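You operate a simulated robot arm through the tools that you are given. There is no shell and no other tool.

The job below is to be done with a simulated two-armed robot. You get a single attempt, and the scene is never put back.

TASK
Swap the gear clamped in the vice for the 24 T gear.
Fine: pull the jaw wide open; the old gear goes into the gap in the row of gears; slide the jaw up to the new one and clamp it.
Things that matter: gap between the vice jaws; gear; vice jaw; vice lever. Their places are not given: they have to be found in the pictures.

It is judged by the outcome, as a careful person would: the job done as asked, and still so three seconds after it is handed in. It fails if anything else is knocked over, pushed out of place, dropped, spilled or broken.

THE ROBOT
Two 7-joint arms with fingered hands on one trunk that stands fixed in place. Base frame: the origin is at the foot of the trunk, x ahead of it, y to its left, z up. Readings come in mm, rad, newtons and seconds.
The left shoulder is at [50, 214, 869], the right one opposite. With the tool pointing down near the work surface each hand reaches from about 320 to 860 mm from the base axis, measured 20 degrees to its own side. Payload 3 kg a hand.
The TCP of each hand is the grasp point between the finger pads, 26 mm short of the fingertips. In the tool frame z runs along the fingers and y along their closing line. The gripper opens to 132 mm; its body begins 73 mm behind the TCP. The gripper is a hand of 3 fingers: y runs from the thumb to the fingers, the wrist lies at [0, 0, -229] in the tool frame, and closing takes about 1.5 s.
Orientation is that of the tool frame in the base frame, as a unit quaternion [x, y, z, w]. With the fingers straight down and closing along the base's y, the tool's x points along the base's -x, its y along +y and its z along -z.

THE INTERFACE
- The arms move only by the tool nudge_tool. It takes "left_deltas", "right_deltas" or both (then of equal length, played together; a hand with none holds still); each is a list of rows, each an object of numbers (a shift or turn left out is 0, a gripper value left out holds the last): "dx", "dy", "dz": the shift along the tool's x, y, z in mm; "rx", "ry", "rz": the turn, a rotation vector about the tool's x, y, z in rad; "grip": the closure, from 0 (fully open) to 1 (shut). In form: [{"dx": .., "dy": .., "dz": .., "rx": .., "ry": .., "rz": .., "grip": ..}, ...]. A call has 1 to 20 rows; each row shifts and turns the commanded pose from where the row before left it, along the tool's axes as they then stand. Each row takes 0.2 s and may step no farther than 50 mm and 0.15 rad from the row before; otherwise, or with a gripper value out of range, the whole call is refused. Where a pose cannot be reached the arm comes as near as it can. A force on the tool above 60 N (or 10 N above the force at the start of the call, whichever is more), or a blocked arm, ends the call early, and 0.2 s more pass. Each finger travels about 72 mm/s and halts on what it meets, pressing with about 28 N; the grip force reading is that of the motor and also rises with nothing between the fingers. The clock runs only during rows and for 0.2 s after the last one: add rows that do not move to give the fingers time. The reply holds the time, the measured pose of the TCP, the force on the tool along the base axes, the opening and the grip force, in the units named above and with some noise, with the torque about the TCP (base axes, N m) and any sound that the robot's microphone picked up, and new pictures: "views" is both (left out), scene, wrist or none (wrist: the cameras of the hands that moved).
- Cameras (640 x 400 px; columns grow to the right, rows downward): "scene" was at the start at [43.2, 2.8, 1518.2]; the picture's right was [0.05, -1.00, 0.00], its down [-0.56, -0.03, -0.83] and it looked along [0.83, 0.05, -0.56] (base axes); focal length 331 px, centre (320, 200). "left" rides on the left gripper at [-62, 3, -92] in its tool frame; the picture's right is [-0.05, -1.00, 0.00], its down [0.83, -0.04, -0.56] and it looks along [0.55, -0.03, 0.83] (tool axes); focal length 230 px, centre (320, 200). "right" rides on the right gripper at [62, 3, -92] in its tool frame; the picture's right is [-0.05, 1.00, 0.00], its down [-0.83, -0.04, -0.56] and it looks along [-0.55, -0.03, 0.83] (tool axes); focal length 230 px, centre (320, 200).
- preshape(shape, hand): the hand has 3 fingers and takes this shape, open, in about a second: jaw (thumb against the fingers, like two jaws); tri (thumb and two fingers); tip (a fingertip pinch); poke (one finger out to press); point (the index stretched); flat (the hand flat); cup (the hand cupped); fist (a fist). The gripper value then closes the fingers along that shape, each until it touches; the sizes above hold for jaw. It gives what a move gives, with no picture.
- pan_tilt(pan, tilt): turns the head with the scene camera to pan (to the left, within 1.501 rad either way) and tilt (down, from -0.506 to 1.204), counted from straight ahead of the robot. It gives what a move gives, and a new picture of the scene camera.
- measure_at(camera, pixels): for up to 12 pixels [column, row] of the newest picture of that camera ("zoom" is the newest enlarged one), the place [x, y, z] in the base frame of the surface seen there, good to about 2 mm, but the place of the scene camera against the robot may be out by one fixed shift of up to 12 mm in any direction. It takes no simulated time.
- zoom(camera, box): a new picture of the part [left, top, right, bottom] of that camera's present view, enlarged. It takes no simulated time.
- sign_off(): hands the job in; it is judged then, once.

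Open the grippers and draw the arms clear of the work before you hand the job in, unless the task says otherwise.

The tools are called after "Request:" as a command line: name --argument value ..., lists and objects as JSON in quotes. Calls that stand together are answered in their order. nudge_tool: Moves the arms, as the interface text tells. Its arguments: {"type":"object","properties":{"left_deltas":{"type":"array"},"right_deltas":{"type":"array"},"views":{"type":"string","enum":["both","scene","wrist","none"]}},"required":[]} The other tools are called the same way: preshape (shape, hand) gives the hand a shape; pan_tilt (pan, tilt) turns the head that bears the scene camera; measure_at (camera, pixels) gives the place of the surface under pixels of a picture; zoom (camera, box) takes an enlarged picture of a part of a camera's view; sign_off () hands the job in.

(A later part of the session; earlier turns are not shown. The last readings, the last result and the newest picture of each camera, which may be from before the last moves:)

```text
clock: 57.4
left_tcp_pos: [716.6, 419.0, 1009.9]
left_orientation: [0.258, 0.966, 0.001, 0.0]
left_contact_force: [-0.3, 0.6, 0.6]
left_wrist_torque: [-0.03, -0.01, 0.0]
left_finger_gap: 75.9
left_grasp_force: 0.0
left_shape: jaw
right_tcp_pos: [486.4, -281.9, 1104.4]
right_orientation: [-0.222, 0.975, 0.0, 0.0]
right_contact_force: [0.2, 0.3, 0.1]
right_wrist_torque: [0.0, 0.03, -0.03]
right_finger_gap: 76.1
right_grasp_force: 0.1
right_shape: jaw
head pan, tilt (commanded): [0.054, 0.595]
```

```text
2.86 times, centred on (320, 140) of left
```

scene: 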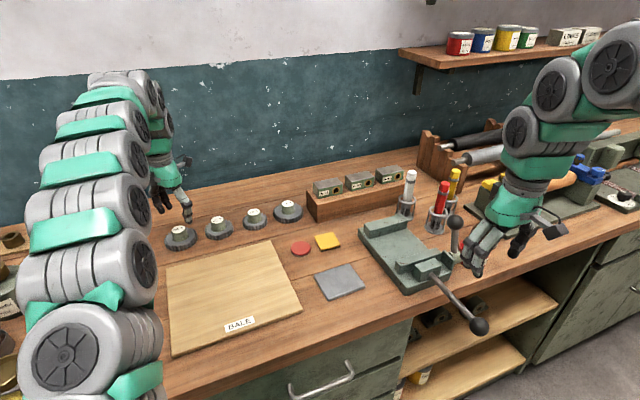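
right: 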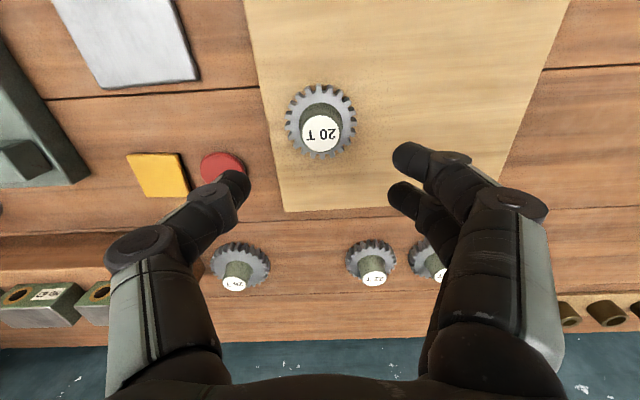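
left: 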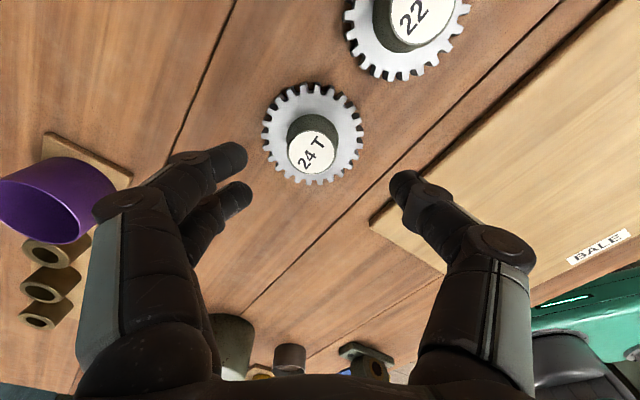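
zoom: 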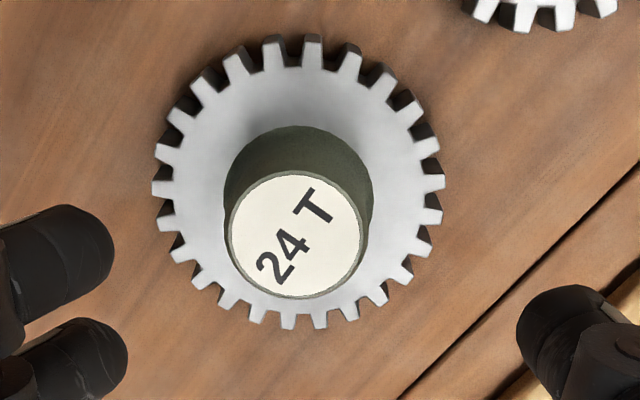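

The 24 T hub centre is (714.5,426.5), top at 943. I centre the left hand and descend to z≈947.

Request:
nudge_tool --left_deltas '[{"dx": 5.6, "dy": 5.4, "dz": 15}, {"dz": 17}, {"dz": 14}, {"dz": 10}, {"dz": 7}, {}, {}]' --views "wrist"

```text
clock: 59.0
left_tcp_pos: [714.8, 428.0, 946.7]
left_orientation: [0.259, 0.966, 0.0, 0.0]
left_contact_force: [-0.1, 0.0, 0.4]
left_wrist_torque: [-0.03, 0.0, 0.02]
left_finger_gap: 76.3
left_grasp_force: 0.1
left_shape: jaw
right_tcp_pos: [486.6, -283.4, 1104.4]
right_orientation: [-0.222, 0.975, -0.001, 0.0]
right_contact_force: [-0.4, -0.5, -0.8]
right_wrist_torque: [-0.01, 0.0, -0.02]
right_finger_gap: 76.1
right_grasp_force: 0.1
right_shape: jaw
head pan, tilt (commanded): [0.054, 0.595]
```

left: 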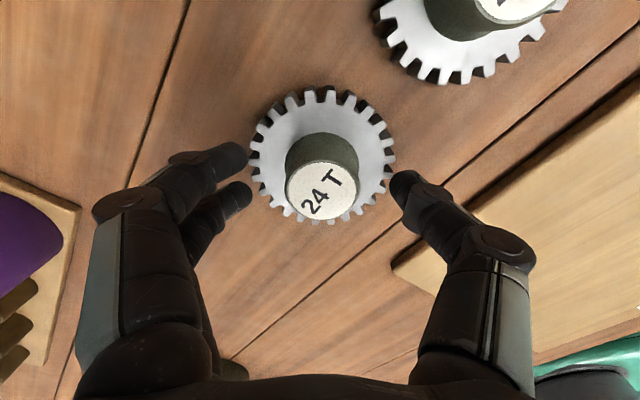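

The hub at (320,191) is centred. I close the left hand on it.

Request:
nudge_tool --left_deltas '[{"dx": -2, "grip": 0.55}, {"grip": 0.65}, {"grip": 0.8}, {"grip": 0.95}, {}, {}, {"dz": -3}, {"dz": -7}, {"dz": -10}, {}]' --views "both"

```text
clock: 61.2
left_tcp_pos: [714.3, 427.8, 964.8]
left_orientation: [0.259, 0.966, 0.0, -0.001]
left_contact_force: [0.3, 0.3, -4.8]
left_wrist_torque: [0.0, -0.03, -0.03]
left_finger_gap: 28.4
left_grasp_force: 28.1
left_shape: jaw
right_tcp_pos: [486.0, -281.9, 1104.2]
right_orientation: [-0.222, 0.975, -0.001, -0.001]
right_contact_force: [0.0, 0.3, -0.7]
right_wrist_torque: [-0.04, 0.01, 0.0]
right_finger_gap: 76.1
right_grasp_force: 0.0
right_shape: jaw
head pan, tilt (commanded): [0.054, 0.595]
```

scene: 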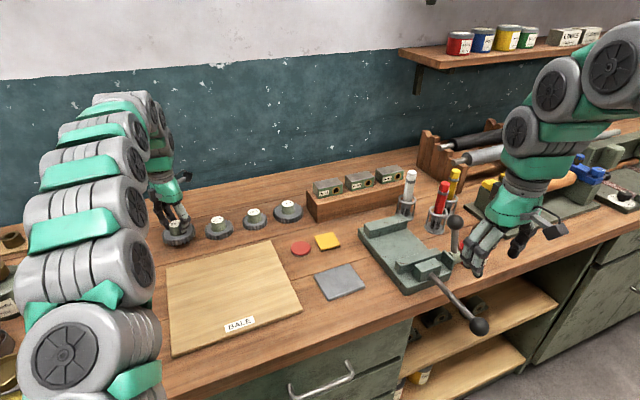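
left: 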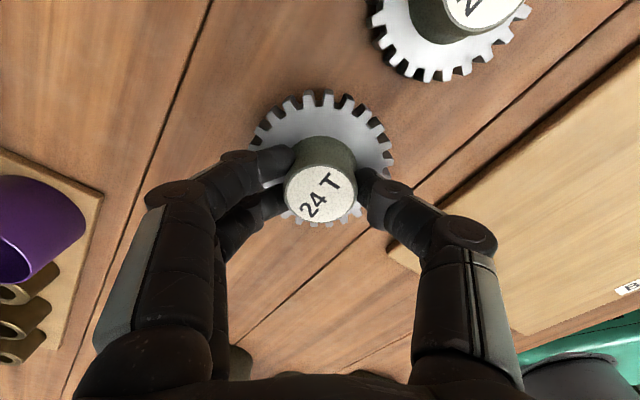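

The 24 T gear is up. I raise it above the other hubs, back away from the row and carry it over the board.

Request:
nudge_tool --left_deltas '[{"dz": -20}, {"dz": -20}, {"dx": 17, "dy": -24.7}, {"dx": 17, "dy": -24.7}, {"dx": -8.43, "dy": -38.6}, {"dx": -8.43, "dy": -38.6}, {"dx": -8.43, "dy": -38.6}, {"dx": -8.43, "dy": -38.6}, {"dx": -8.43, "dy": -38.6}, {"dx": -8.43, "dy": -38.6}, {"dz": 15}, {"dz": 15}, {}]' --views "both"

```text
clock: 64.0
left_tcp_pos: [588.8, 175.5, 976.7]
left_orientation: [0.258, 0.966, -0.001, 0.0]
left_contact_force: [-0.3, 0.0, -4.8]
left_wrist_torque: [0.0, -0.02, -0.04]
left_finger_gap: 28.1
left_grasp_force: 27.7
left_shape: jaw
right_tcp_pos: [484.8, -282.5, 1104.8]
right_orientation: [-0.222, 0.975, 0.001, -0.001]
right_contact_force: [-0.3, 0.1, -0.5]
right_wrist_torque: [0.0, -0.02, -0.01]
right_finger_gap: 76.0
right_grasp_force: 0.1
right_shape: jaw
head pan, tilt (commanded): [0.054, 0.595]
```

scene: 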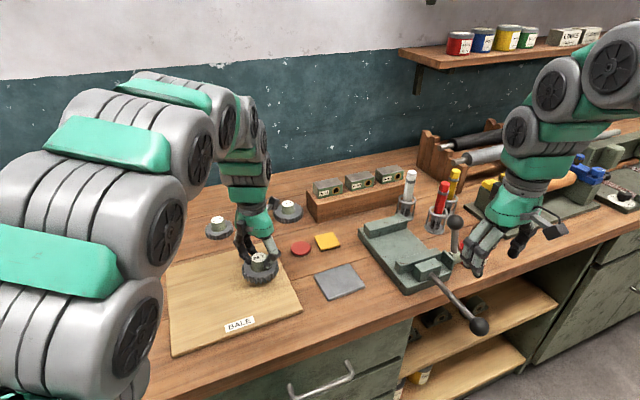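
left: 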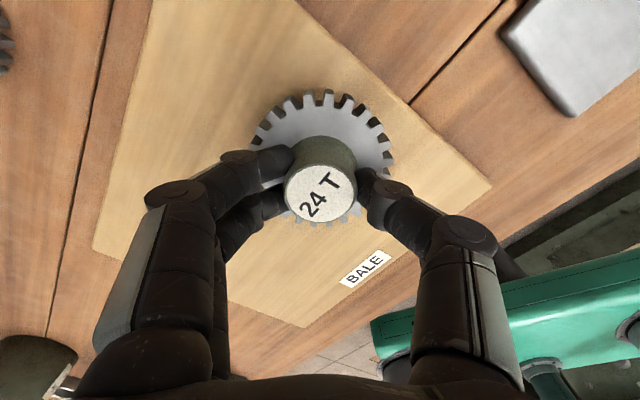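

The gear is above the board. I lower it and creep to contact.

Request:
nudge_tool --left_deltas '[{"dz": 8}, {"dz": 5}, {"dz": 2}, {"dz": 1}, {}]' --views "none"

```text
clock: 65.2
left_tcp_pos: [588.1, 177.0, 959.7]
left_orientation: [0.259, 0.966, 0.0, 0.0]
left_contact_force: [0.1, 0.4, -4.8]
left_wrist_torque: [0.03, -0.03, 0.0]
left_finger_gap: 28.2
left_grasp_force: 27.8
left_shape: jaw
right_tcp_pos: [485.4, -281.7, 1104.5]
right_orientation: [-0.221, 0.975, -0.001, 0.0]
right_contact_force: [0.6, -0.1, 0.3]
right_wrist_torque: [-0.02, -0.04, -0.01]
right_finger_gap: 76.1
right_grasp_force: 0.1
right_shape: jaw
head pan, tilt (commanded): [0.054, 0.595]
```

No contact yet at z 959.7; another 1 mm at a time.

Request:
nudge_tool --left_deltas '[{"dz": 1}, {"dz": 1}, {}]' --views "none"

```text
clock: 66.0
left_tcp_pos: [589.1, 176.1, 958.2]
left_orientation: [0.259, 0.966, 0.0, 0.001]
left_contact_force: [-0.4, 0.1, -4.5]
left_wrist_torque: [0.01, -0.02, -0.02]
left_finger_gap: 28.4
left_grasp_force: 28.3
left_shape: jaw
right_tcp_pos: [485.7, -280.1, 1103.7]
right_orientation: [-0.222, 0.975, 0.0, 0.001]
right_contact_force: [0.0, -0.3, 1.2]
right_wrist_torque: [0.0, 0.0, 0.01]
right_finger_gap: 76.3
right_grasp_force: 0.1
right_shape: jaw
head pan, tilt (commanded): [0.054, 0.595]
```

Still hanging free; two more 1 mm steps.

Request:
nudge_tool --left_deltas '[{"dz": 1}, {"dz": 1}, {}]' --views "wrist"

```text
clock: 66.8
left_tcp_pos: [588.9, 176.2, 956.2]
left_orientation: [0.259, 0.966, 0.0, 0.001]
left_contact_force: [-0.3, 1.7, 16.2]
left_wrist_torque: [0.08, -0.08, 0.02]
left_finger_gap: 28.7
left_grasp_force: 28.0
left_shape: jaw
right_tcp_pos: [485.2, -282.2, 1104.3]
right_orientation: [-0.221, 0.975, -0.001, 0.001]
right_contact_force: [0.3, 0.6, -0.8]
right_wrist_torque: [-0.01, 0.01, 0.0]
right_finger_gap: 76.2
right_grasp_force: 0.1
right_shape: jaw
head pan, tilt (commanded): [0.054, 0.595]
```

left: 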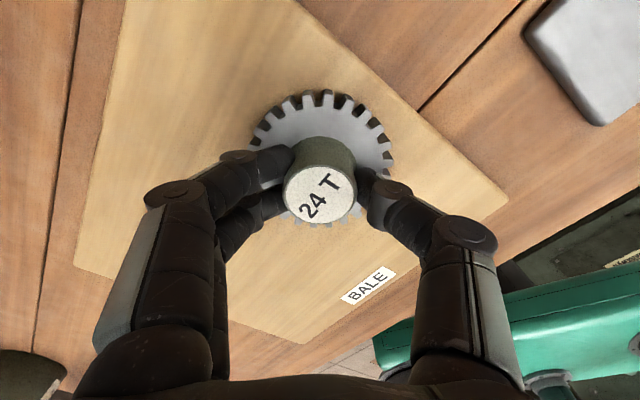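

Contact at +16 N: it is seated. I open the left hand, rise, and withdraw the left arm to the left.

Request:
nudge_tool --left_deltas '[{"dz": -0.7, "grip": 0.75}, {"grip": 0.6}, {"grip": 0.42}, {}, {}, {"dz": -10}, {"dz": -25}, {"dz": -35}, {"dz": -35}, {"dx": 41.6, "dy": 19.1, "dz": -12}, {"dx": 41.6, "dy": 19.1, "dz": -12}, {"dx": 41.6, "dy": 19.1, "dz": -12}, {"dx": 41.6, "dy": 19.1, "dz": -12}, {"dx": 41.6, "dy": 19.1, "dz": -12}, {"dx": 41.6, "dy": 19.1, "dz": -12}, {}]' --views "scene"

```text
clock: 70.2
left_tcp_pos: [429.1, 400.4, 1132.9]
left_orientation: [0.259, 0.966, 0.0, 0.0]
left_contact_force: [-0.1, -0.5, -0.2]
left_wrist_torque: [-0.01, -0.01, 0.0]
left_finger_gap: 76.0
left_grasp_force: 0.1
left_shape: jaw
right_tcp_pos: [485.7, -281.8, 1104.7]
right_orientation: [-0.222, 0.975, 0.0, 0.001]
right_contact_force: [0.1, -0.3, 0.2]
right_wrist_torque: [-0.03, -0.03, -0.02]
right_finger_gap: 76.1
right_grasp_force: 0.0
right_shape: jaw
head pan, tilt (commanded): [0.054, 0.595]
```

scene: 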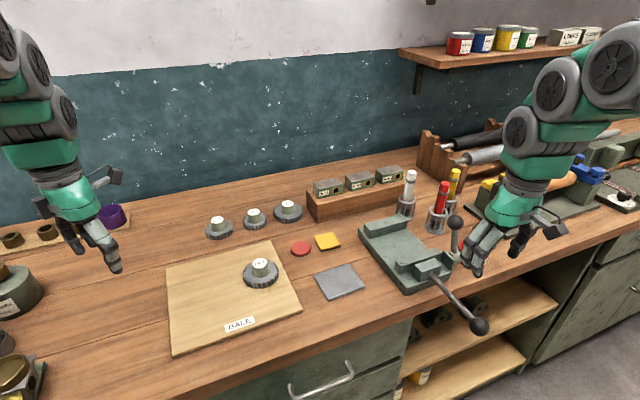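

The 24 T gear stands on the board at (261,268). I bring the right hand over it.

Request:
nudge_tool --right_deltas '[{"dx": -26.4, "dy": 33.5}, {"dx": -26.4, "dy": 33.5}, {"dx": -26.4, "dy": 33.5}, {"dx": -26.4, "dy": 33.5}, {"dx": -26.4, "dy": 33.5}, {"dx": -26.4, "dy": 33.5}, {"dx": -26.4, "dy": 33.5}, {"dx": -26.4, "dy": 33.5}, {"dx": -26.4, "dy": 33.5}, {"dx": -26.4, "dy": 33.5}, {"dx": -26.4, "dy": 33.5}, {"dz": 30}, {"dz": 35}, {"dz": 28}, {}, {}]' --views "both"

```text
clock: 73.6
left_tcp_pos: [430.5, 399.0, 1131.2]
left_orientation: [0.259, 0.966, -0.001, -0.001]
left_contact_force: [-0.4, -1.1, -0.7]
left_wrist_torque: [0.02, 0.0, -0.02]
left_finger_gap: 76.2
left_grasp_force: 0.0
left_shape: jaw
right_tcp_pos: [590.6, 176.8, 1011.3]
right_orientation: [-0.222, 0.975, 0.0, 0.001]
right_contact_force: [0.4, -0.8, -0.1]
right_wrist_torque: [-0.02, 0.01, 0.01]
right_finger_gap: 76.0
right_grasp_force: 0.2
right_shape: jaw
head pan, tilt (commanded): [0.054, 0.595]
```

scene: 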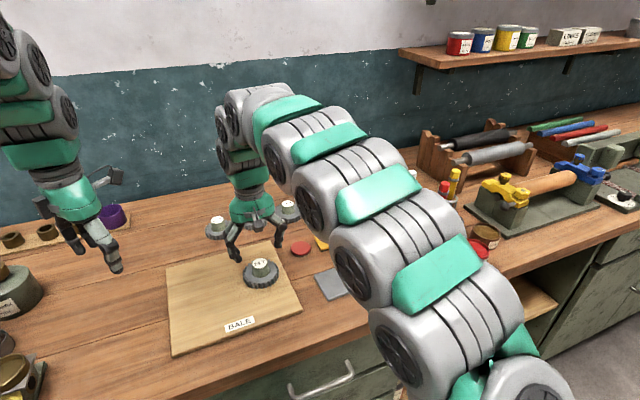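
right: 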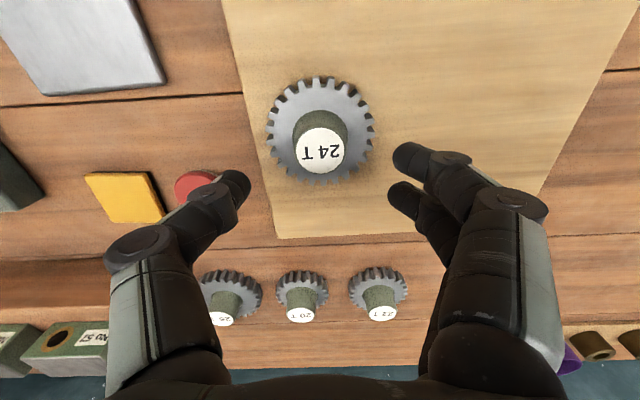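

The hub label is at (320,150) in the wrist picture, with the row neatly behind. I measure the hub's centre.

Request:
measure_at --camera "right" --pixels '[[320, 150], [300, 150], [340, 150], [320, 136], [320, 166], [302, 314], [380, 310], [223, 315]]'

Request:
zoom --camera "right" --box '[240, 60, 400, 200]'

```text
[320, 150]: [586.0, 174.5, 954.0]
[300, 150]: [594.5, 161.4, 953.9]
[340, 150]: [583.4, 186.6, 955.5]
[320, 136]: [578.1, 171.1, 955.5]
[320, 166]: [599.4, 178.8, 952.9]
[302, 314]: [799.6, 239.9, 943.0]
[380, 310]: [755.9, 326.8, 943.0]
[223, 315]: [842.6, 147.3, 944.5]
```

```text
2.86 times, centred on (320, 130) of right
```

zoom: 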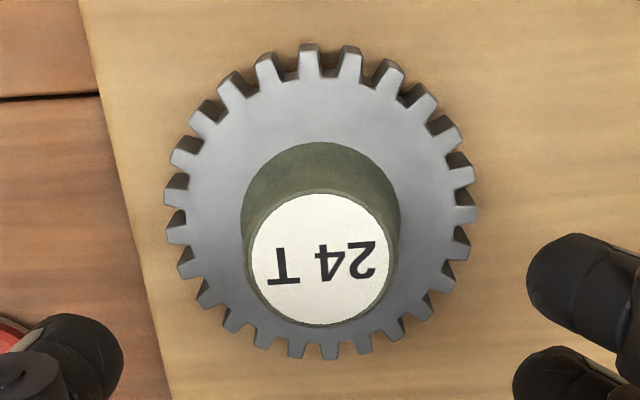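

The hub centre is (588.5,174.5), top z≈955. I centre and descend, then check.

Request:
nudge_tool --right_deltas '[{"dx": 2.9, "dy": -1.2, "dz": 15}, {"dz": 15}, {"dz": 12}, {"dz": 7}, {"dz": 4}, {}, {}]' --views "wrist"

```text
clock: 75.2
left_tcp_pos: [430.4, 399.8, 1132.3]
left_orientation: [0.259, 0.966, 0.001, 0.0]
left_contact_force: [-0.4, -0.2, -0.3]
left_wrist_torque: [-0.03, 0.0, 0.0]
left_finger_gap: 75.9
left_grasp_force: 0.1
left_shape: jaw
right_tcp_pos: [586.9, 173.6, 957.2]
right_orientation: [-0.222, 0.975, 0.0, -0.001]
right_contact_force: [-0.2, 0.2, 0.1]
right_wrist_torque: [0.01, 0.02, 0.01]
right_finger_gap: 76.4
right_grasp_force: 0.1
right_shape: jaw
head pan, tilt (commanded): [0.054, 0.595]
```

right: 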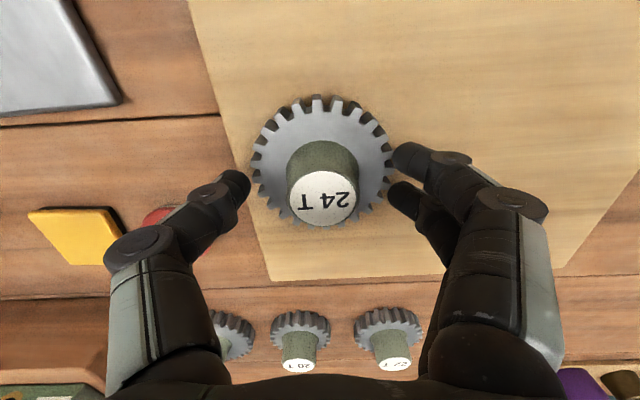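

The hub is centred at (323,197). I close the right hand and lift slightly.

Request:
nudge_tool --right_deltas '[{"grip": 0.55}, {"grip": 0.65}, {"grip": 0.8}, {"grip": 0.95}, {}, {}, {"dz": -3}, {"dz": -7}, {"dz": -15}, {"dz": -20}, {}]' --views "both"

```text
clock: 77.6
left_tcp_pos: [430.9, 399.4, 1132.8]
left_orientation: [0.259, 0.966, 0.0, 0.0]
left_contact_force: [0.0, -0.1, 0.4]
left_wrist_torque: [0.01, 0.0, 0.02]
left_finger_gap: 75.9
left_grasp_force: 0.2
left_shape: jaw
right_tcp_pos: [585.3, 174.2, 1003.6]
right_orientation: [-0.22, 0.976, -0.001, -0.001]
right_contact_force: [-0.3, -1.0, -4.7]
right_wrist_torque: [-0.04, -0.02, -0.03]
right_finger_gap: 28.3
right_grasp_force: 28.2
right_shape: jaw
head pan, tilt (commanded): [0.054, 0.595]
```

scene: 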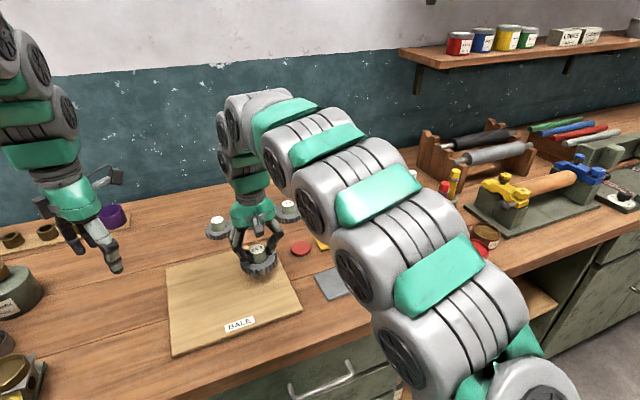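
right: 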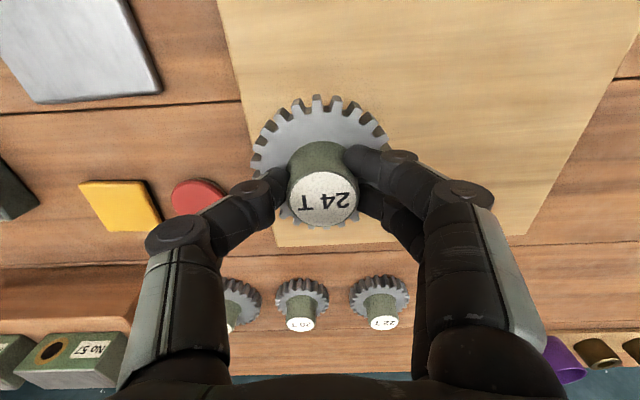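

The gear is held well. I raise it and carry it over the open vice to about (699,-165), 13 mm short of the old gear's centre to leave room at the fixed jaw.

Request:
nudge_tool --right_deltas '[{"dz": -23}, {"dz": -23}, {"dx": 4.8, "dy": -30}, {"dx": 4.8, "dy": -40.6}, {"dx": 4.8, "dy": -40.6}, {"dx": 4.8, "dy": -40.6}, {"dx": 4.8, "dy": -40.6}, {"dx": 4.8, "dy": -40.6}, {"dx": 4.8, "dy": -40.6}, {"dx": 4.8, "dy": -40.6}, {"dx": 4.8, "dy": -40.5}, {}, {}]' --views "both"

```text
clock: 80.4
left_tcp_pos: [430.0, 400.0, 1131.2]
left_orientation: [0.259, 0.966, 0.0, 0.0]
left_contact_force: [0.0, 0.2, -0.4]
left_wrist_torque: [-0.01, 0.03, 0.0]
left_finger_gap: 75.9
left_grasp_force: 0.1
left_shape: jaw
right_tcp_pos: [700.0, -162.3, 1048.2]
right_orientation: [-0.222, 0.975, 0.0, 0.0]
right_contact_force: [0.1, -0.4, -5.3]
right_wrist_torque: [-0.04, 0.04, 0.01]
right_finger_gap: 27.9
right_grasp_force: 28.1
right_shape: jaw
head pan, tilt (commanded): [0.054, 0.595]
```

scene: 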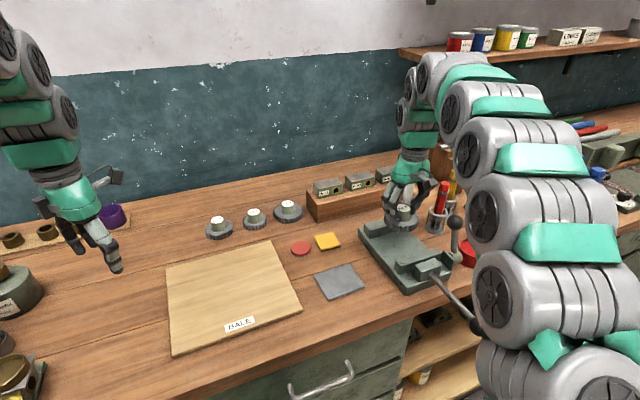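
right: 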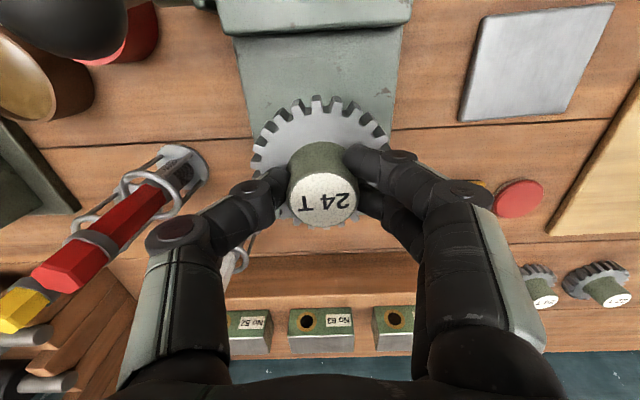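

I shift 5 mm away from the fixed jaw and come down so the gear hovers just above the jaw tops for a check.

Request:
nudge_tool --right_deltas '[{"dx": 5, "dz": 10}, {"dz": 16}, {"dz": 14}, {}, {}]' --views "both"

Request:
zoom --camera "scene" --box '[350, 180, 470, 290]'

Request:
zoom --camera "right" --box '[200, 0, 440, 300]'

```text
clock: 81.6
left_tcp_pos: [429.3, 401.3, 1130.8]
left_orientation: [0.259, 0.966, 0.001, 0.0]
left_contact_force: [-0.1, -0.4, 0.3]
left_wrist_torque: [-0.01, -0.04, -0.02]
left_finger_gap: 76.0
left_grasp_force: 0.0
left_shape: jaw
right_tcp_pos: [696.6, -165.2, 1009.2]
right_orientation: [-0.221, 0.975, -0.001, 0.0]
right_contact_force: [-0.3, -0.2, -5.4]
right_wrist_torque: [-0.01, -0.04, -0.01]
right_finger_gap: 28.1
right_grasp_force: 27.5
right_shape: jaw
head pan, tilt (commanded): [0.054, 0.595]
```

scene: 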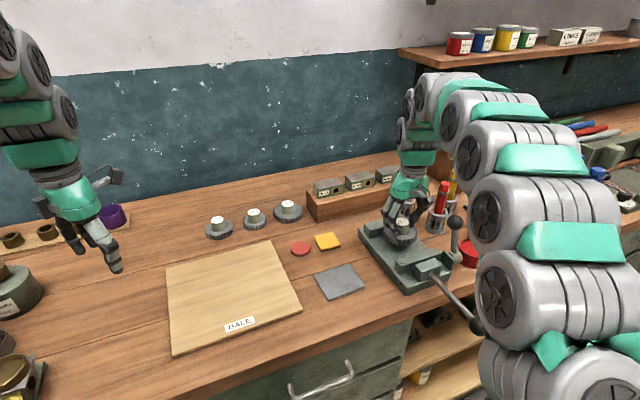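
right: 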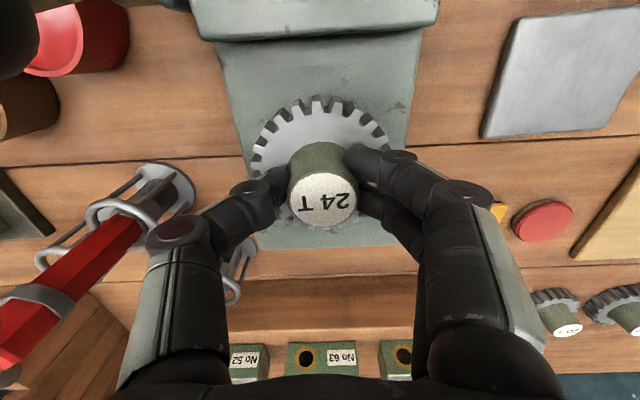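

```text
3.64 times, centred on (410, 235) of scene
```

zoom: 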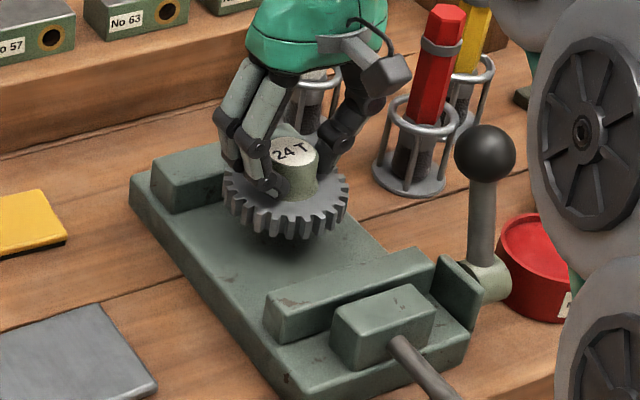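

```text
1.33 times, centred on (320, 150) of right
```

zoom: 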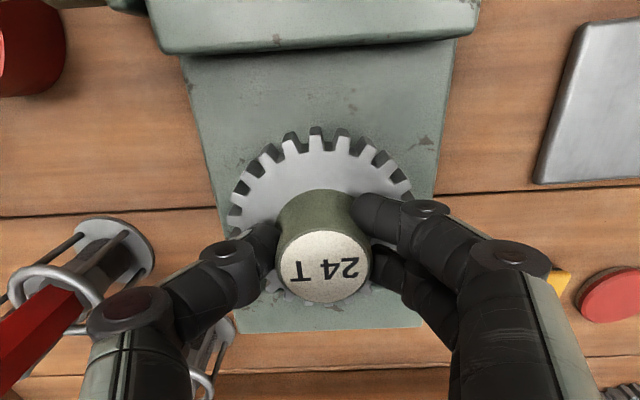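

The gear hangs clear between the jaws with room on both sides. I lower it between the jaws.

Request:
nudge_tool --right_deltas '[{"dz": 10}, {"dz": 8}, {"dz": 6}, {"dz": 4}, {"dz": 2}, {}]' --views "wrist"

```text
clock: 83.0
left_tcp_pos: [430.3, 399.7, 1132.5]
left_orientation: [0.259, 0.966, 0.0, -0.001]
left_contact_force: [-0.1, -0.3, -0.4]
left_wrist_torque: [0.0, 0.0, 0.03]
left_finger_gap: 76.3
left_grasp_force: 0.1
left_shape: jaw
right_tcp_pos: [696.3, -167.0, 978.9]
right_orientation: [-0.222, 0.975, 0.001, 0.0]
right_contact_force: [-0.2, -0.1, -5.0]
right_wrist_torque: [-0.01, 0.0, 0.02]
right_finger_gap: 27.9
right_grasp_force: 28.1
right_shape: jaw
head pan, tilt (commanded): [0.054, 0.595]
```

right: 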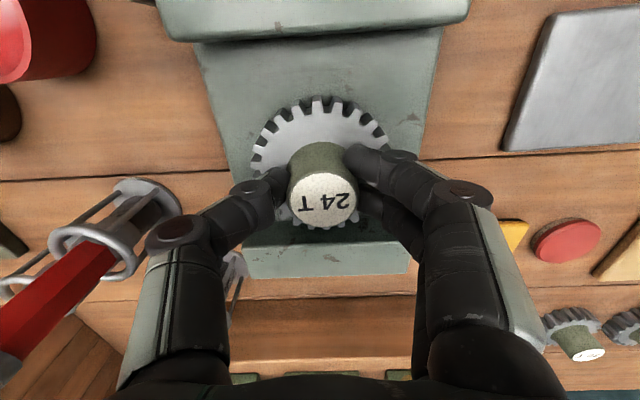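

No contact yet at z 979 and the fixed jaw is free behind the gear. I creep down the last few millimetres.

Request:
nudge_tool --right_deltas '[{"dz": 1.5}, {"dz": 1}, {"dz": 1}, {}]' --views "none"

```text
clock: 84.0
left_tcp_pos: [430.1, 399.7, 1132.2]
left_orientation: [0.258, 0.966, 0.0, 0.0]
left_contact_force: [0.8, 0.4, -0.1]
left_wrist_torque: [0.0, 0.01, -0.02]
left_finger_gap: 76.0
left_grasp_force: 0.0
left_shape: jaw
right_tcp_pos: [697.2, -166.6, 974.7]
right_orientation: [-0.222, 0.975, 0.0, 0.0]
right_contact_force: [-0.3, 0.7, -3.9]
right_wrist_torque: [-0.02, -0.03, 0.0]
right_finger_gap: 28.1
right_grasp_force: 27.8
right_shape: jaw
head pan, tilt (commanded): [0.054, 0.595]
```

Still nearly full weight on the hand; one more millimetre step at a time.

Request:
nudge_tool --right_deltas '[{"dz": 1}, {}]' --views "none"

```text
clock: 84.6
left_tcp_pos: [430.0, 399.7, 1131.5]
left_orientation: [0.259, 0.966, 0.0, 0.0]
left_contact_force: [-0.3, -0.9, -0.1]
left_wrist_torque: [0.01, 0.0, 0.05]
left_finger_gap: 76.3
left_grasp_force: 0.0
left_shape: jaw
right_tcp_pos: [695.8, -166.6, 975.5]
right_orientation: [-0.222, 0.975, 0.0, 0.001]
right_contact_force: [-0.8, -0.9, 5.4]
right_wrist_torque: [0.04, 0.03, 0.04]
right_finger_gap: 28.0
right_grasp_force: 28.1
right_shape: jaw
head pan, tilt (commanded): [0.054, 0.595]
```

The gear rests on the vice bed (+5.4 N). I open the fingers and rise straight up.

Request:
nudge_tool --right_deltas '[{"grip": 0.75}, {"grip": 0.6}, {"grip": 0.46}, {}, {}, {"dz": -8}, {"dz": -22}, {"dz": -35}, {"dz": -40}, {"dz": -20}, {}]' --views "both"

Request:
zoom --camera "scene" --box '[350, 180, 470, 290]'

```text
clock: 87.0
left_tcp_pos: [430.3, 400.0, 1131.5]
left_orientation: [0.259, 0.966, 0.0, 0.0]
left_contact_force: [0.0, -0.4, -0.3]
left_wrist_torque: [-0.03, 0.01, 0.04]
left_finger_gap: 76.2
left_grasp_force: 0.1
left_shape: jaw
right_tcp_pos: [696.8, -166.9, 1100.7]
right_orientation: [-0.222, 0.975, 0.0, 0.0]
right_contact_force: [-0.2, 0.9, 0.3]
right_wrist_torque: [0.03, 0.04, -0.01]
right_finger_gap: 70.6
right_grasp_force: 0.1
right_shape: jaw
head pan, tilt (commanded): [0.054, 0.595]
```

scene: 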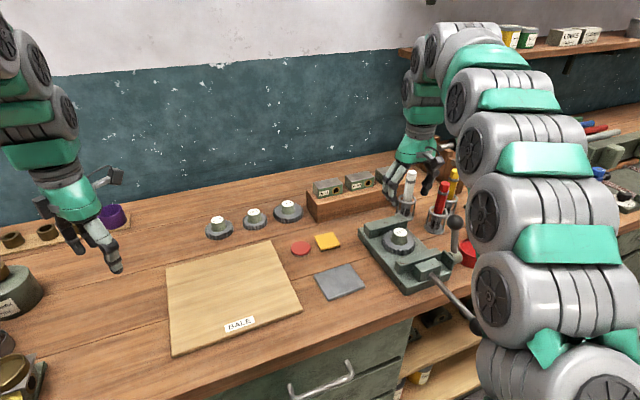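
right: 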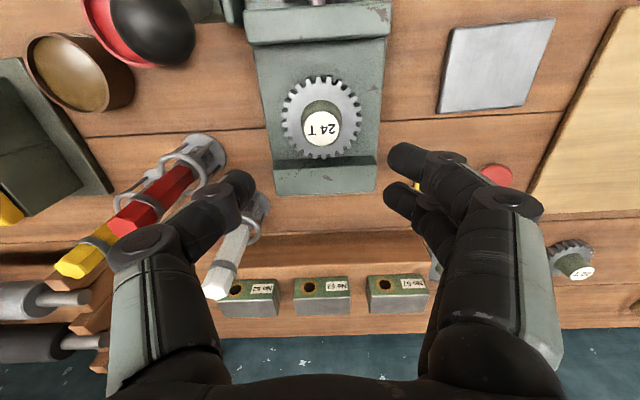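

```text
3.64 times, centred on (410, 235) of scene
```

zoom: 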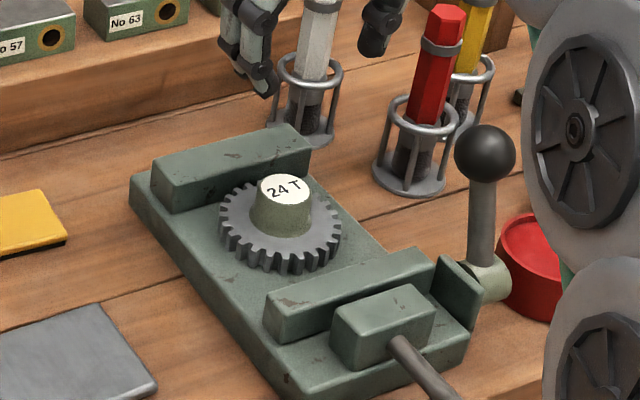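

The 24 T gear sits in the vice. Now I take the right hand back along the vice axis and down over the rod, in front of the block, to push the jaw shut.

Request:
nudge_tool --right_deltas '[{"dx": 41.4}, {"dx": 41.4}, {"dx": 41.4}, {"dx": 41.4}, {"dx": 41.4, "dy": 1}, {"dz": 35}, {"dz": 30}, {}]' --views "both"

```text
clock: 88.8
left_tcp_pos: [430.6, 400.2, 1131.0]
left_orientation: [0.259, 0.966, -0.001, 0.0]
left_contact_force: [0.2, -0.4, -0.8]
left_wrist_torque: [0.02, 0.02, -0.02]
left_finger_gap: 75.9
left_grasp_force: 0.0
left_shape: jaw
right_tcp_pos: [507.8, -254.2, 1032.5]
right_orientation: [-0.221, 0.975, -0.001, -0.001]
right_contact_force: [0.2, -0.3, 0.7]
right_wrist_torque: [-0.04, 0.01, -0.02]
right_finger_gap: 70.7
right_grasp_force: 0.1
right_shape: jaw
head pan, tilt (commanded): [0.054, 0.595]
```

scene: 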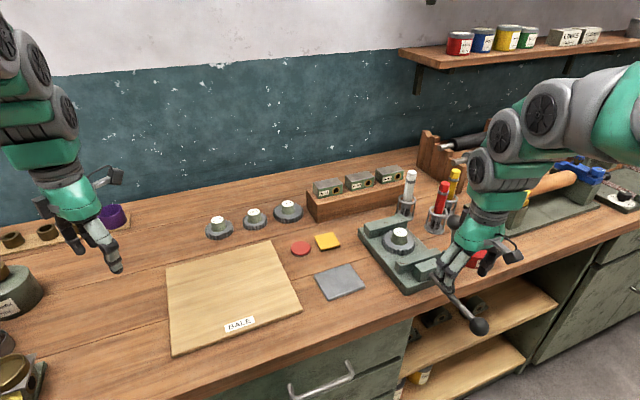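
right: 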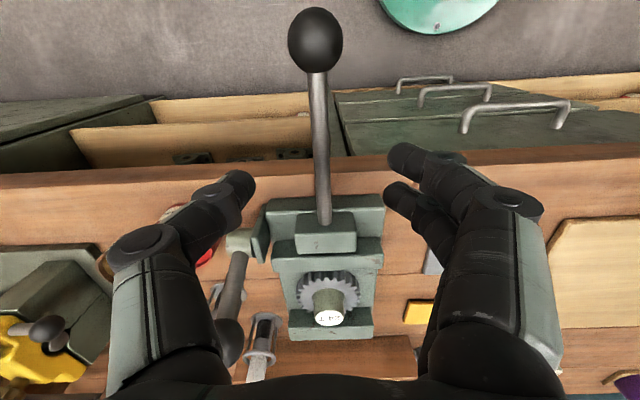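

The rod at (320,140) is right under the hand. I descend and close around the rod again.

Request:
nudge_tool --right_deltas '[{"dz": 22}, {"dz": 22}, {"dz": 22}, {"dz": 20}, {"grip": 0.65}, {"grip": 0.85}, {"grip": 1.0}, {}, {}, {}]' --views "both"

```text
clock: 91.0
left_tcp_pos: [430.1, 399.3, 1132.3]
left_orientation: [0.259, 0.966, 0.0, 0.001]
left_contact_force: [0.0, -0.3, -0.3]
left_wrist_torque: [-0.02, 0.01, 0.01]
left_finger_gap: 76.1
left_grasp_force: 0.0
left_shape: jaw
right_tcp_pos: [509.3, -255.3, 948.7]
right_orientation: [-0.221, 0.975, 0.0, 0.0]
right_contact_force: [1.9, 0.5, -22.7]
right_wrist_torque: [-0.03, -0.04, 0.02]
right_finger_gap: 0.0
right_grasp_force: 28.2
right_shape: jaw
head pan, tilt (commanded): [0.054, 0.595]
```

scene: 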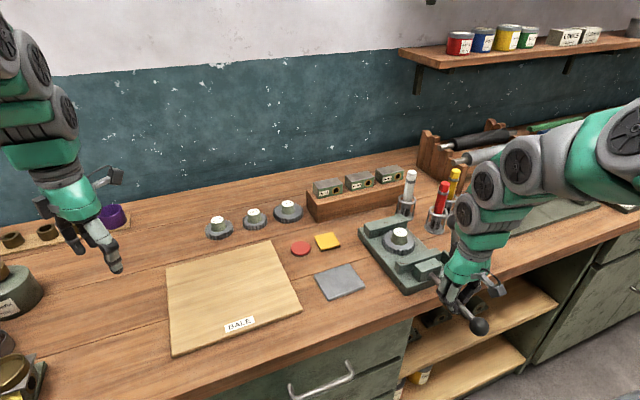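
right: 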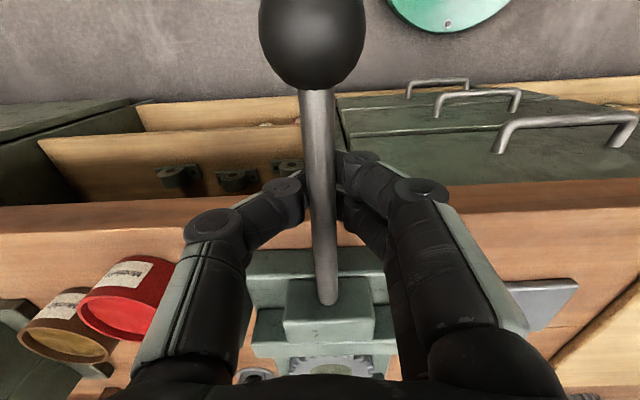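

The rod is gripped. I push forward along the vice axis in small steps.

Request:
nudge_tool --right_deltas '[{"dx": -5}, {"dx": -5}, {"dx": -5}, {"dx": -5}, {}]' --views "both"

Request:
zoom --camera "scene" --box '[350, 200, 510, 320]'

```text
clock: 92.2
left_tcp_pos: [429.6, 399.8, 1133.3]
left_orientation: [0.259, 0.966, 0.001, 0.0]
left_contact_force: [0.3, 0.1, 0.1]
left_wrist_torque: [-0.02, 0.02, 0.0]
left_finger_gap: 76.1
left_grasp_force: 0.0
left_shape: jaw
right_tcp_pos: [527.6, -247.2, 947.7]
right_orientation: [-0.222, 0.975, 0.001, -0.001]
right_contact_force: [-2.2, 0.3, -15.3]
right_wrist_torque: [-0.02, 0.02, -0.02]
right_finger_gap: 0.0
right_grasp_force: 28.3
right_shape: jaw
head pan, tilt (commanded): [0.054, 0.595]
```

scene: 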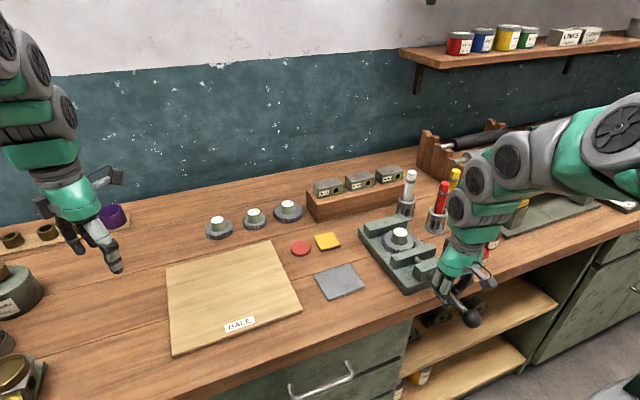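
right: 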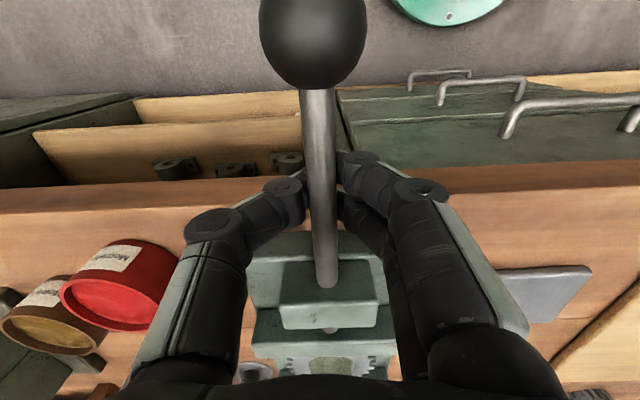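

```text
3.33 times, centred on (430, 260) of scene
```

zoom: 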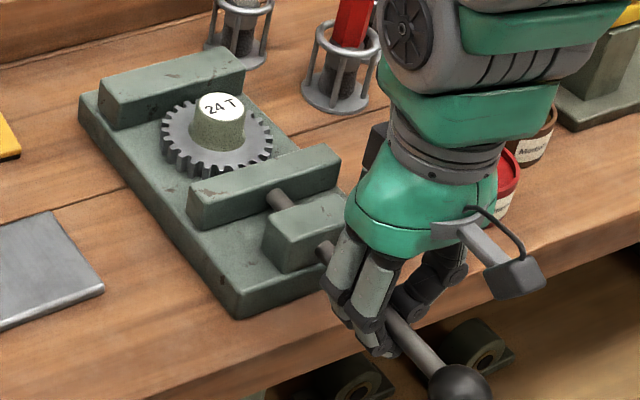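

The jaw slid 20 mm and is now close to the gear. I continue in 3 mm steps until resistance shows.

Request:
nudge_tool --right_deltas '[{"dx": -3}, {"dx": -3}, {"dx": -3}, {}]' --views "both"

Request:
zoom --camera "scene" --box '[350, 200, 510, 320]'

```text
clock: 93.2
left_tcp_pos: [430.0, 400.2, 1132.1]
left_orientation: [0.259, 0.966, 0.0, 0.0]
left_contact_force: [0.0, -0.8, 0.5]
left_wrist_torque: [0.01, -0.01, 0.02]
left_finger_gap: 76.1
left_grasp_force: 0.0
left_shape: jaw
right_tcp_pos: [536.6, -242.4, 948.7]
right_orientation: [-0.223, 0.975, 0.0, 0.001]
right_contact_force: [-2.6, 2.9, -18.6]
right_wrist_torque: [0.05, 0.05, 0.02]
right_finger_gap: 0.0
right_grasp_force: 27.9
right_shape: jaw
head pan, tilt (commanded): [0.054, 0.595]
```

scene: 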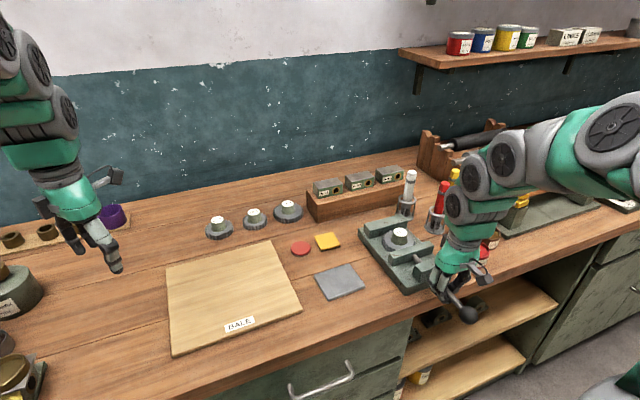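
right: 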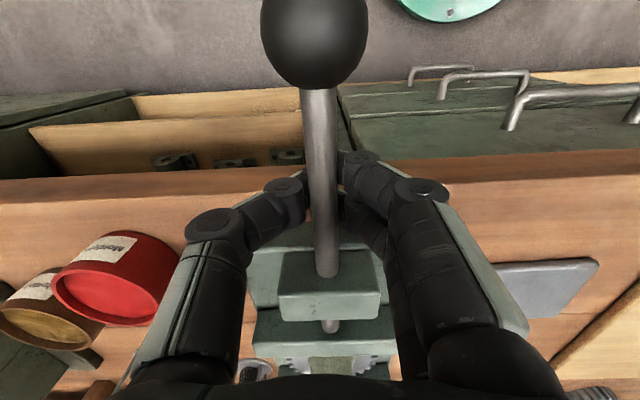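

```text
3.33 times, centred on (430, 260) of scene
```

zoom: 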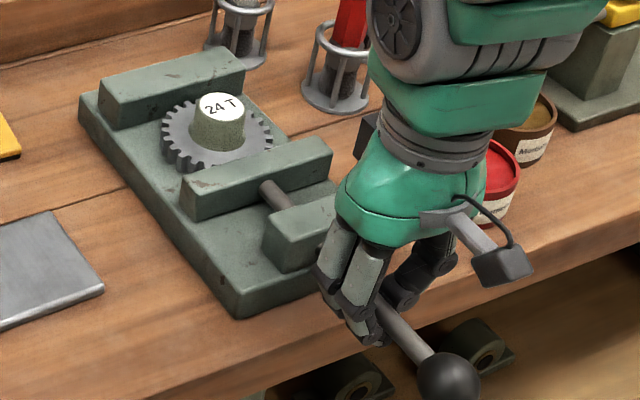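

Still moving freely; the gear hasn't moved yet. I push on in 2–3 mm steps.

Request:
nudge_tool --right_deltas '[{"dx": -2.5}, {"dx": -2.5}, {"dx": -2.5}, {}]' --views "none"

Request:
zoom --camera "scene" --box '[350, 200, 510, 320]'

```text
clock: 94.2
left_tcp_pos: [430.2, 398.9, 1131.4]
left_orientation: [0.258, 0.966, 0.0, 0.0]
left_contact_force: [0.2, 0.4, 0.8]
left_wrist_torque: [0.0, 0.02, -0.01]
left_finger_gap: 76.1
left_grasp_force: 0.0
left_shape: jaw
right_tcp_pos: [541.4, -239.9, 948.7]
right_orientation: [-0.221, 0.975, 0.0, -0.001]
right_contact_force: [-17.2, -9.6, -17.1]
right_wrist_torque: [-0.06, 0.13, 0.04]
right_finger_gap: 0.0
right_grasp_force: 27.7
right_shape: jaw
head pan, tilt (commanded): [0.054, 0.595]
```

```text
3.33 times, centred on (430, 260) of scene
```

zoom: 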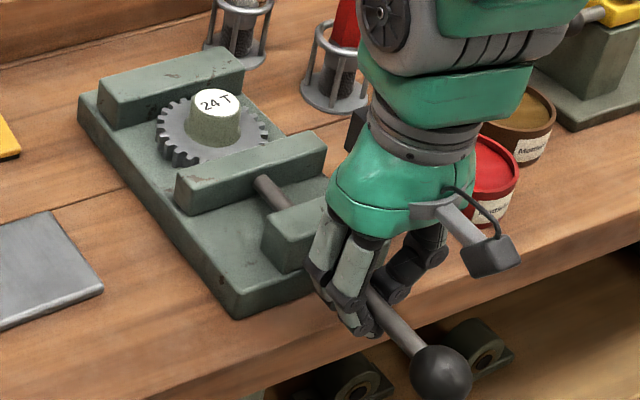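

The gear has moved back with the jaw and resistance has risen to about 20 N: the jaw is up against it. I push 3 mm more to seat it firmly.

Request:
nudge_tool --right_deltas '[{"dx": -1.5}, {"dx": -1.5}, {}, {}]' --views "both"

Request:
zoom --camera "scene" --box '[365, 205, 445, 275]'

```text
clock: 95.2
left_tcp_pos: [430.3, 399.4, 1131.9]
left_orientation: [0.259, 0.966, 0.001, 0.0]
left_contact_force: [-0.1, -0.2, 0.1]
left_wrist_torque: [0.01, -0.01, -0.02]
left_finger_gap: 76.1
left_grasp_force: 0.0
left_shape: jaw
right_tcp_pos: [543.5, -239.3, 948.8]
right_orientation: [-0.221, 0.975, 0.0, 0.0]
right_contact_force: [-29.7, -21.0, -28.6]
right_wrist_torque: [-0.18, 0.2, 0.01]
right_finger_gap: 0.0
right_grasp_force: 28.1
right_shape: jaw
head pan, tilt (commanded): [0.054, 0.595]
```

scene: 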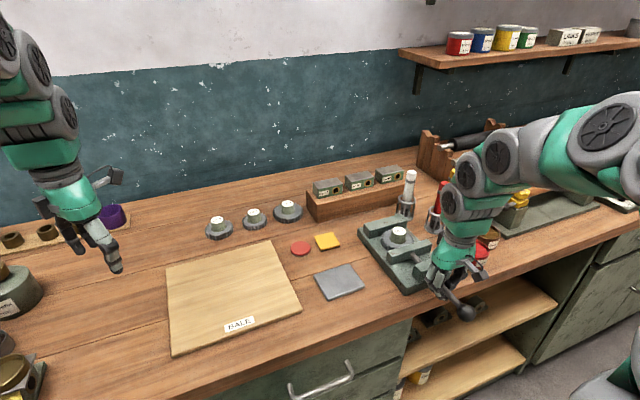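
right: 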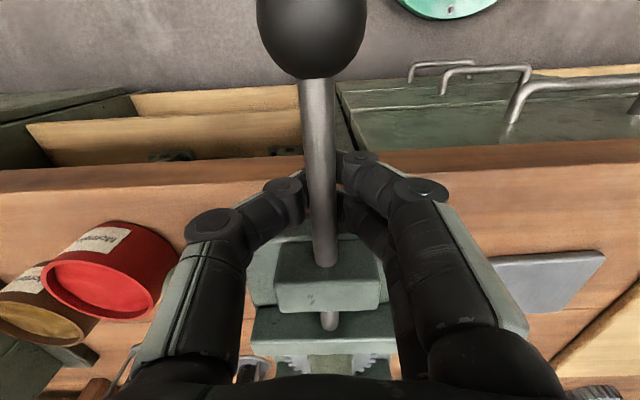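

```text
5.71 times, centred on (405, 240) of scene
```

zoom: 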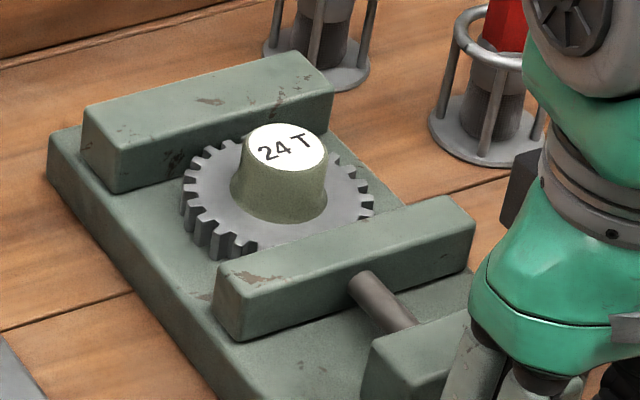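

The jaw is pressed tight on the gear (≈36 N) and the gear sits flat between both jaws. I ease off, release the rod and rise.

Request:
nudge_tool --right_deltas '[{"dx": 2}, {"grip": 0.7}, {"grip": 0.45}, {}, {"dz": -25}, {"dz": -40}, {"dz": -45}, {"dz": -40}, {}]' --views "both"

Request:
zoom --camera "scene" --box '[365, 195, 485, 285]'

```text
clock: 97.2
left_tcp_pos: [430.3, 399.7, 1130.3]
left_orientation: [0.259, 0.966, 0.0, 0.0]
left_contact_force: [0.3, -1.0, -0.1]
left_wrist_torque: [0.01, 0.01, 0.0]
left_finger_gap: 76.0
left_grasp_force: 0.1
left_shape: jaw
right_tcp_pos: [543.1, -238.9, 1098.9]
right_orientation: [-0.222, 0.975, 0.0, -0.001]
right_contact_force: [0.1, 0.1, -0.3]
right_wrist_torque: [0.01, -0.04, 0.01]
right_finger_gap: 72.3
right_grasp_force: 0.0
right_shape: jaw
head pan, tilt (commanded): [0.054, 0.595]
```

scene: 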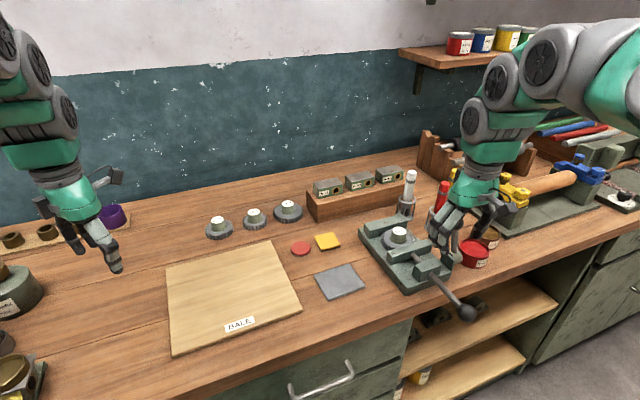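
right: 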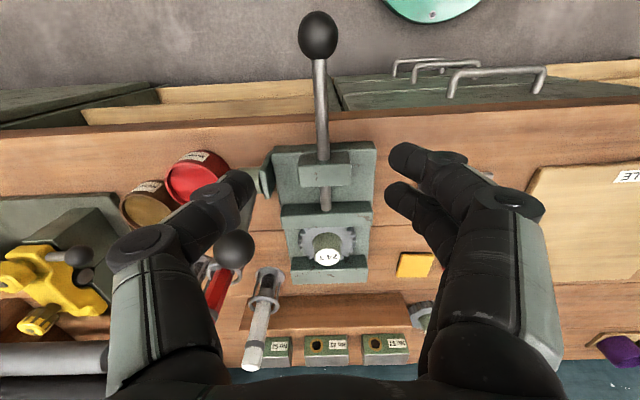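

```text
4.44 times, centred on (425, 240) of scene
```

zoom: 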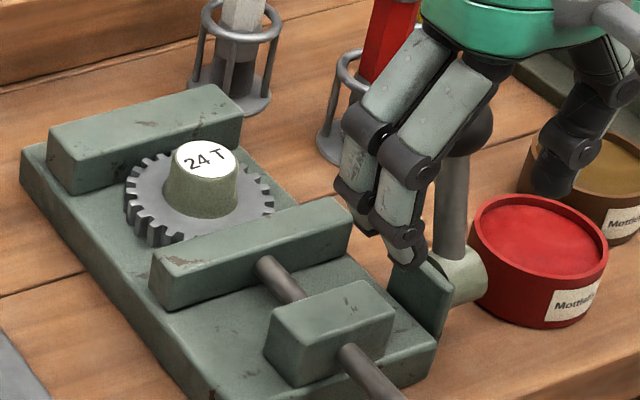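

The jaw stays put and the gear is snug. Now I locate the lever ball, seen at (233,250) in the wrist picture.

Request:
measure_at --camera "right" --pixels '[[234, 249], [225, 245], [245, 255], [327, 257], [262, 185], [300, 215]]'

Request:
zoom --camera "right" --box '[180, 140, 400, 300]'

```text
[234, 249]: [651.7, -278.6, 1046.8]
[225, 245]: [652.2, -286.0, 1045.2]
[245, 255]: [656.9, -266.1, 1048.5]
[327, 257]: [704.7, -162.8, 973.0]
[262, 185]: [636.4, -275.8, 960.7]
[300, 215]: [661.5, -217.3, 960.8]
```

```text
2.50 times, centred on (290, 220) of right
```

zoom: 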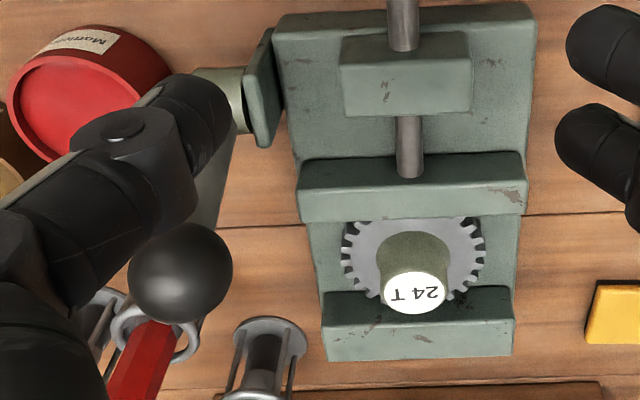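

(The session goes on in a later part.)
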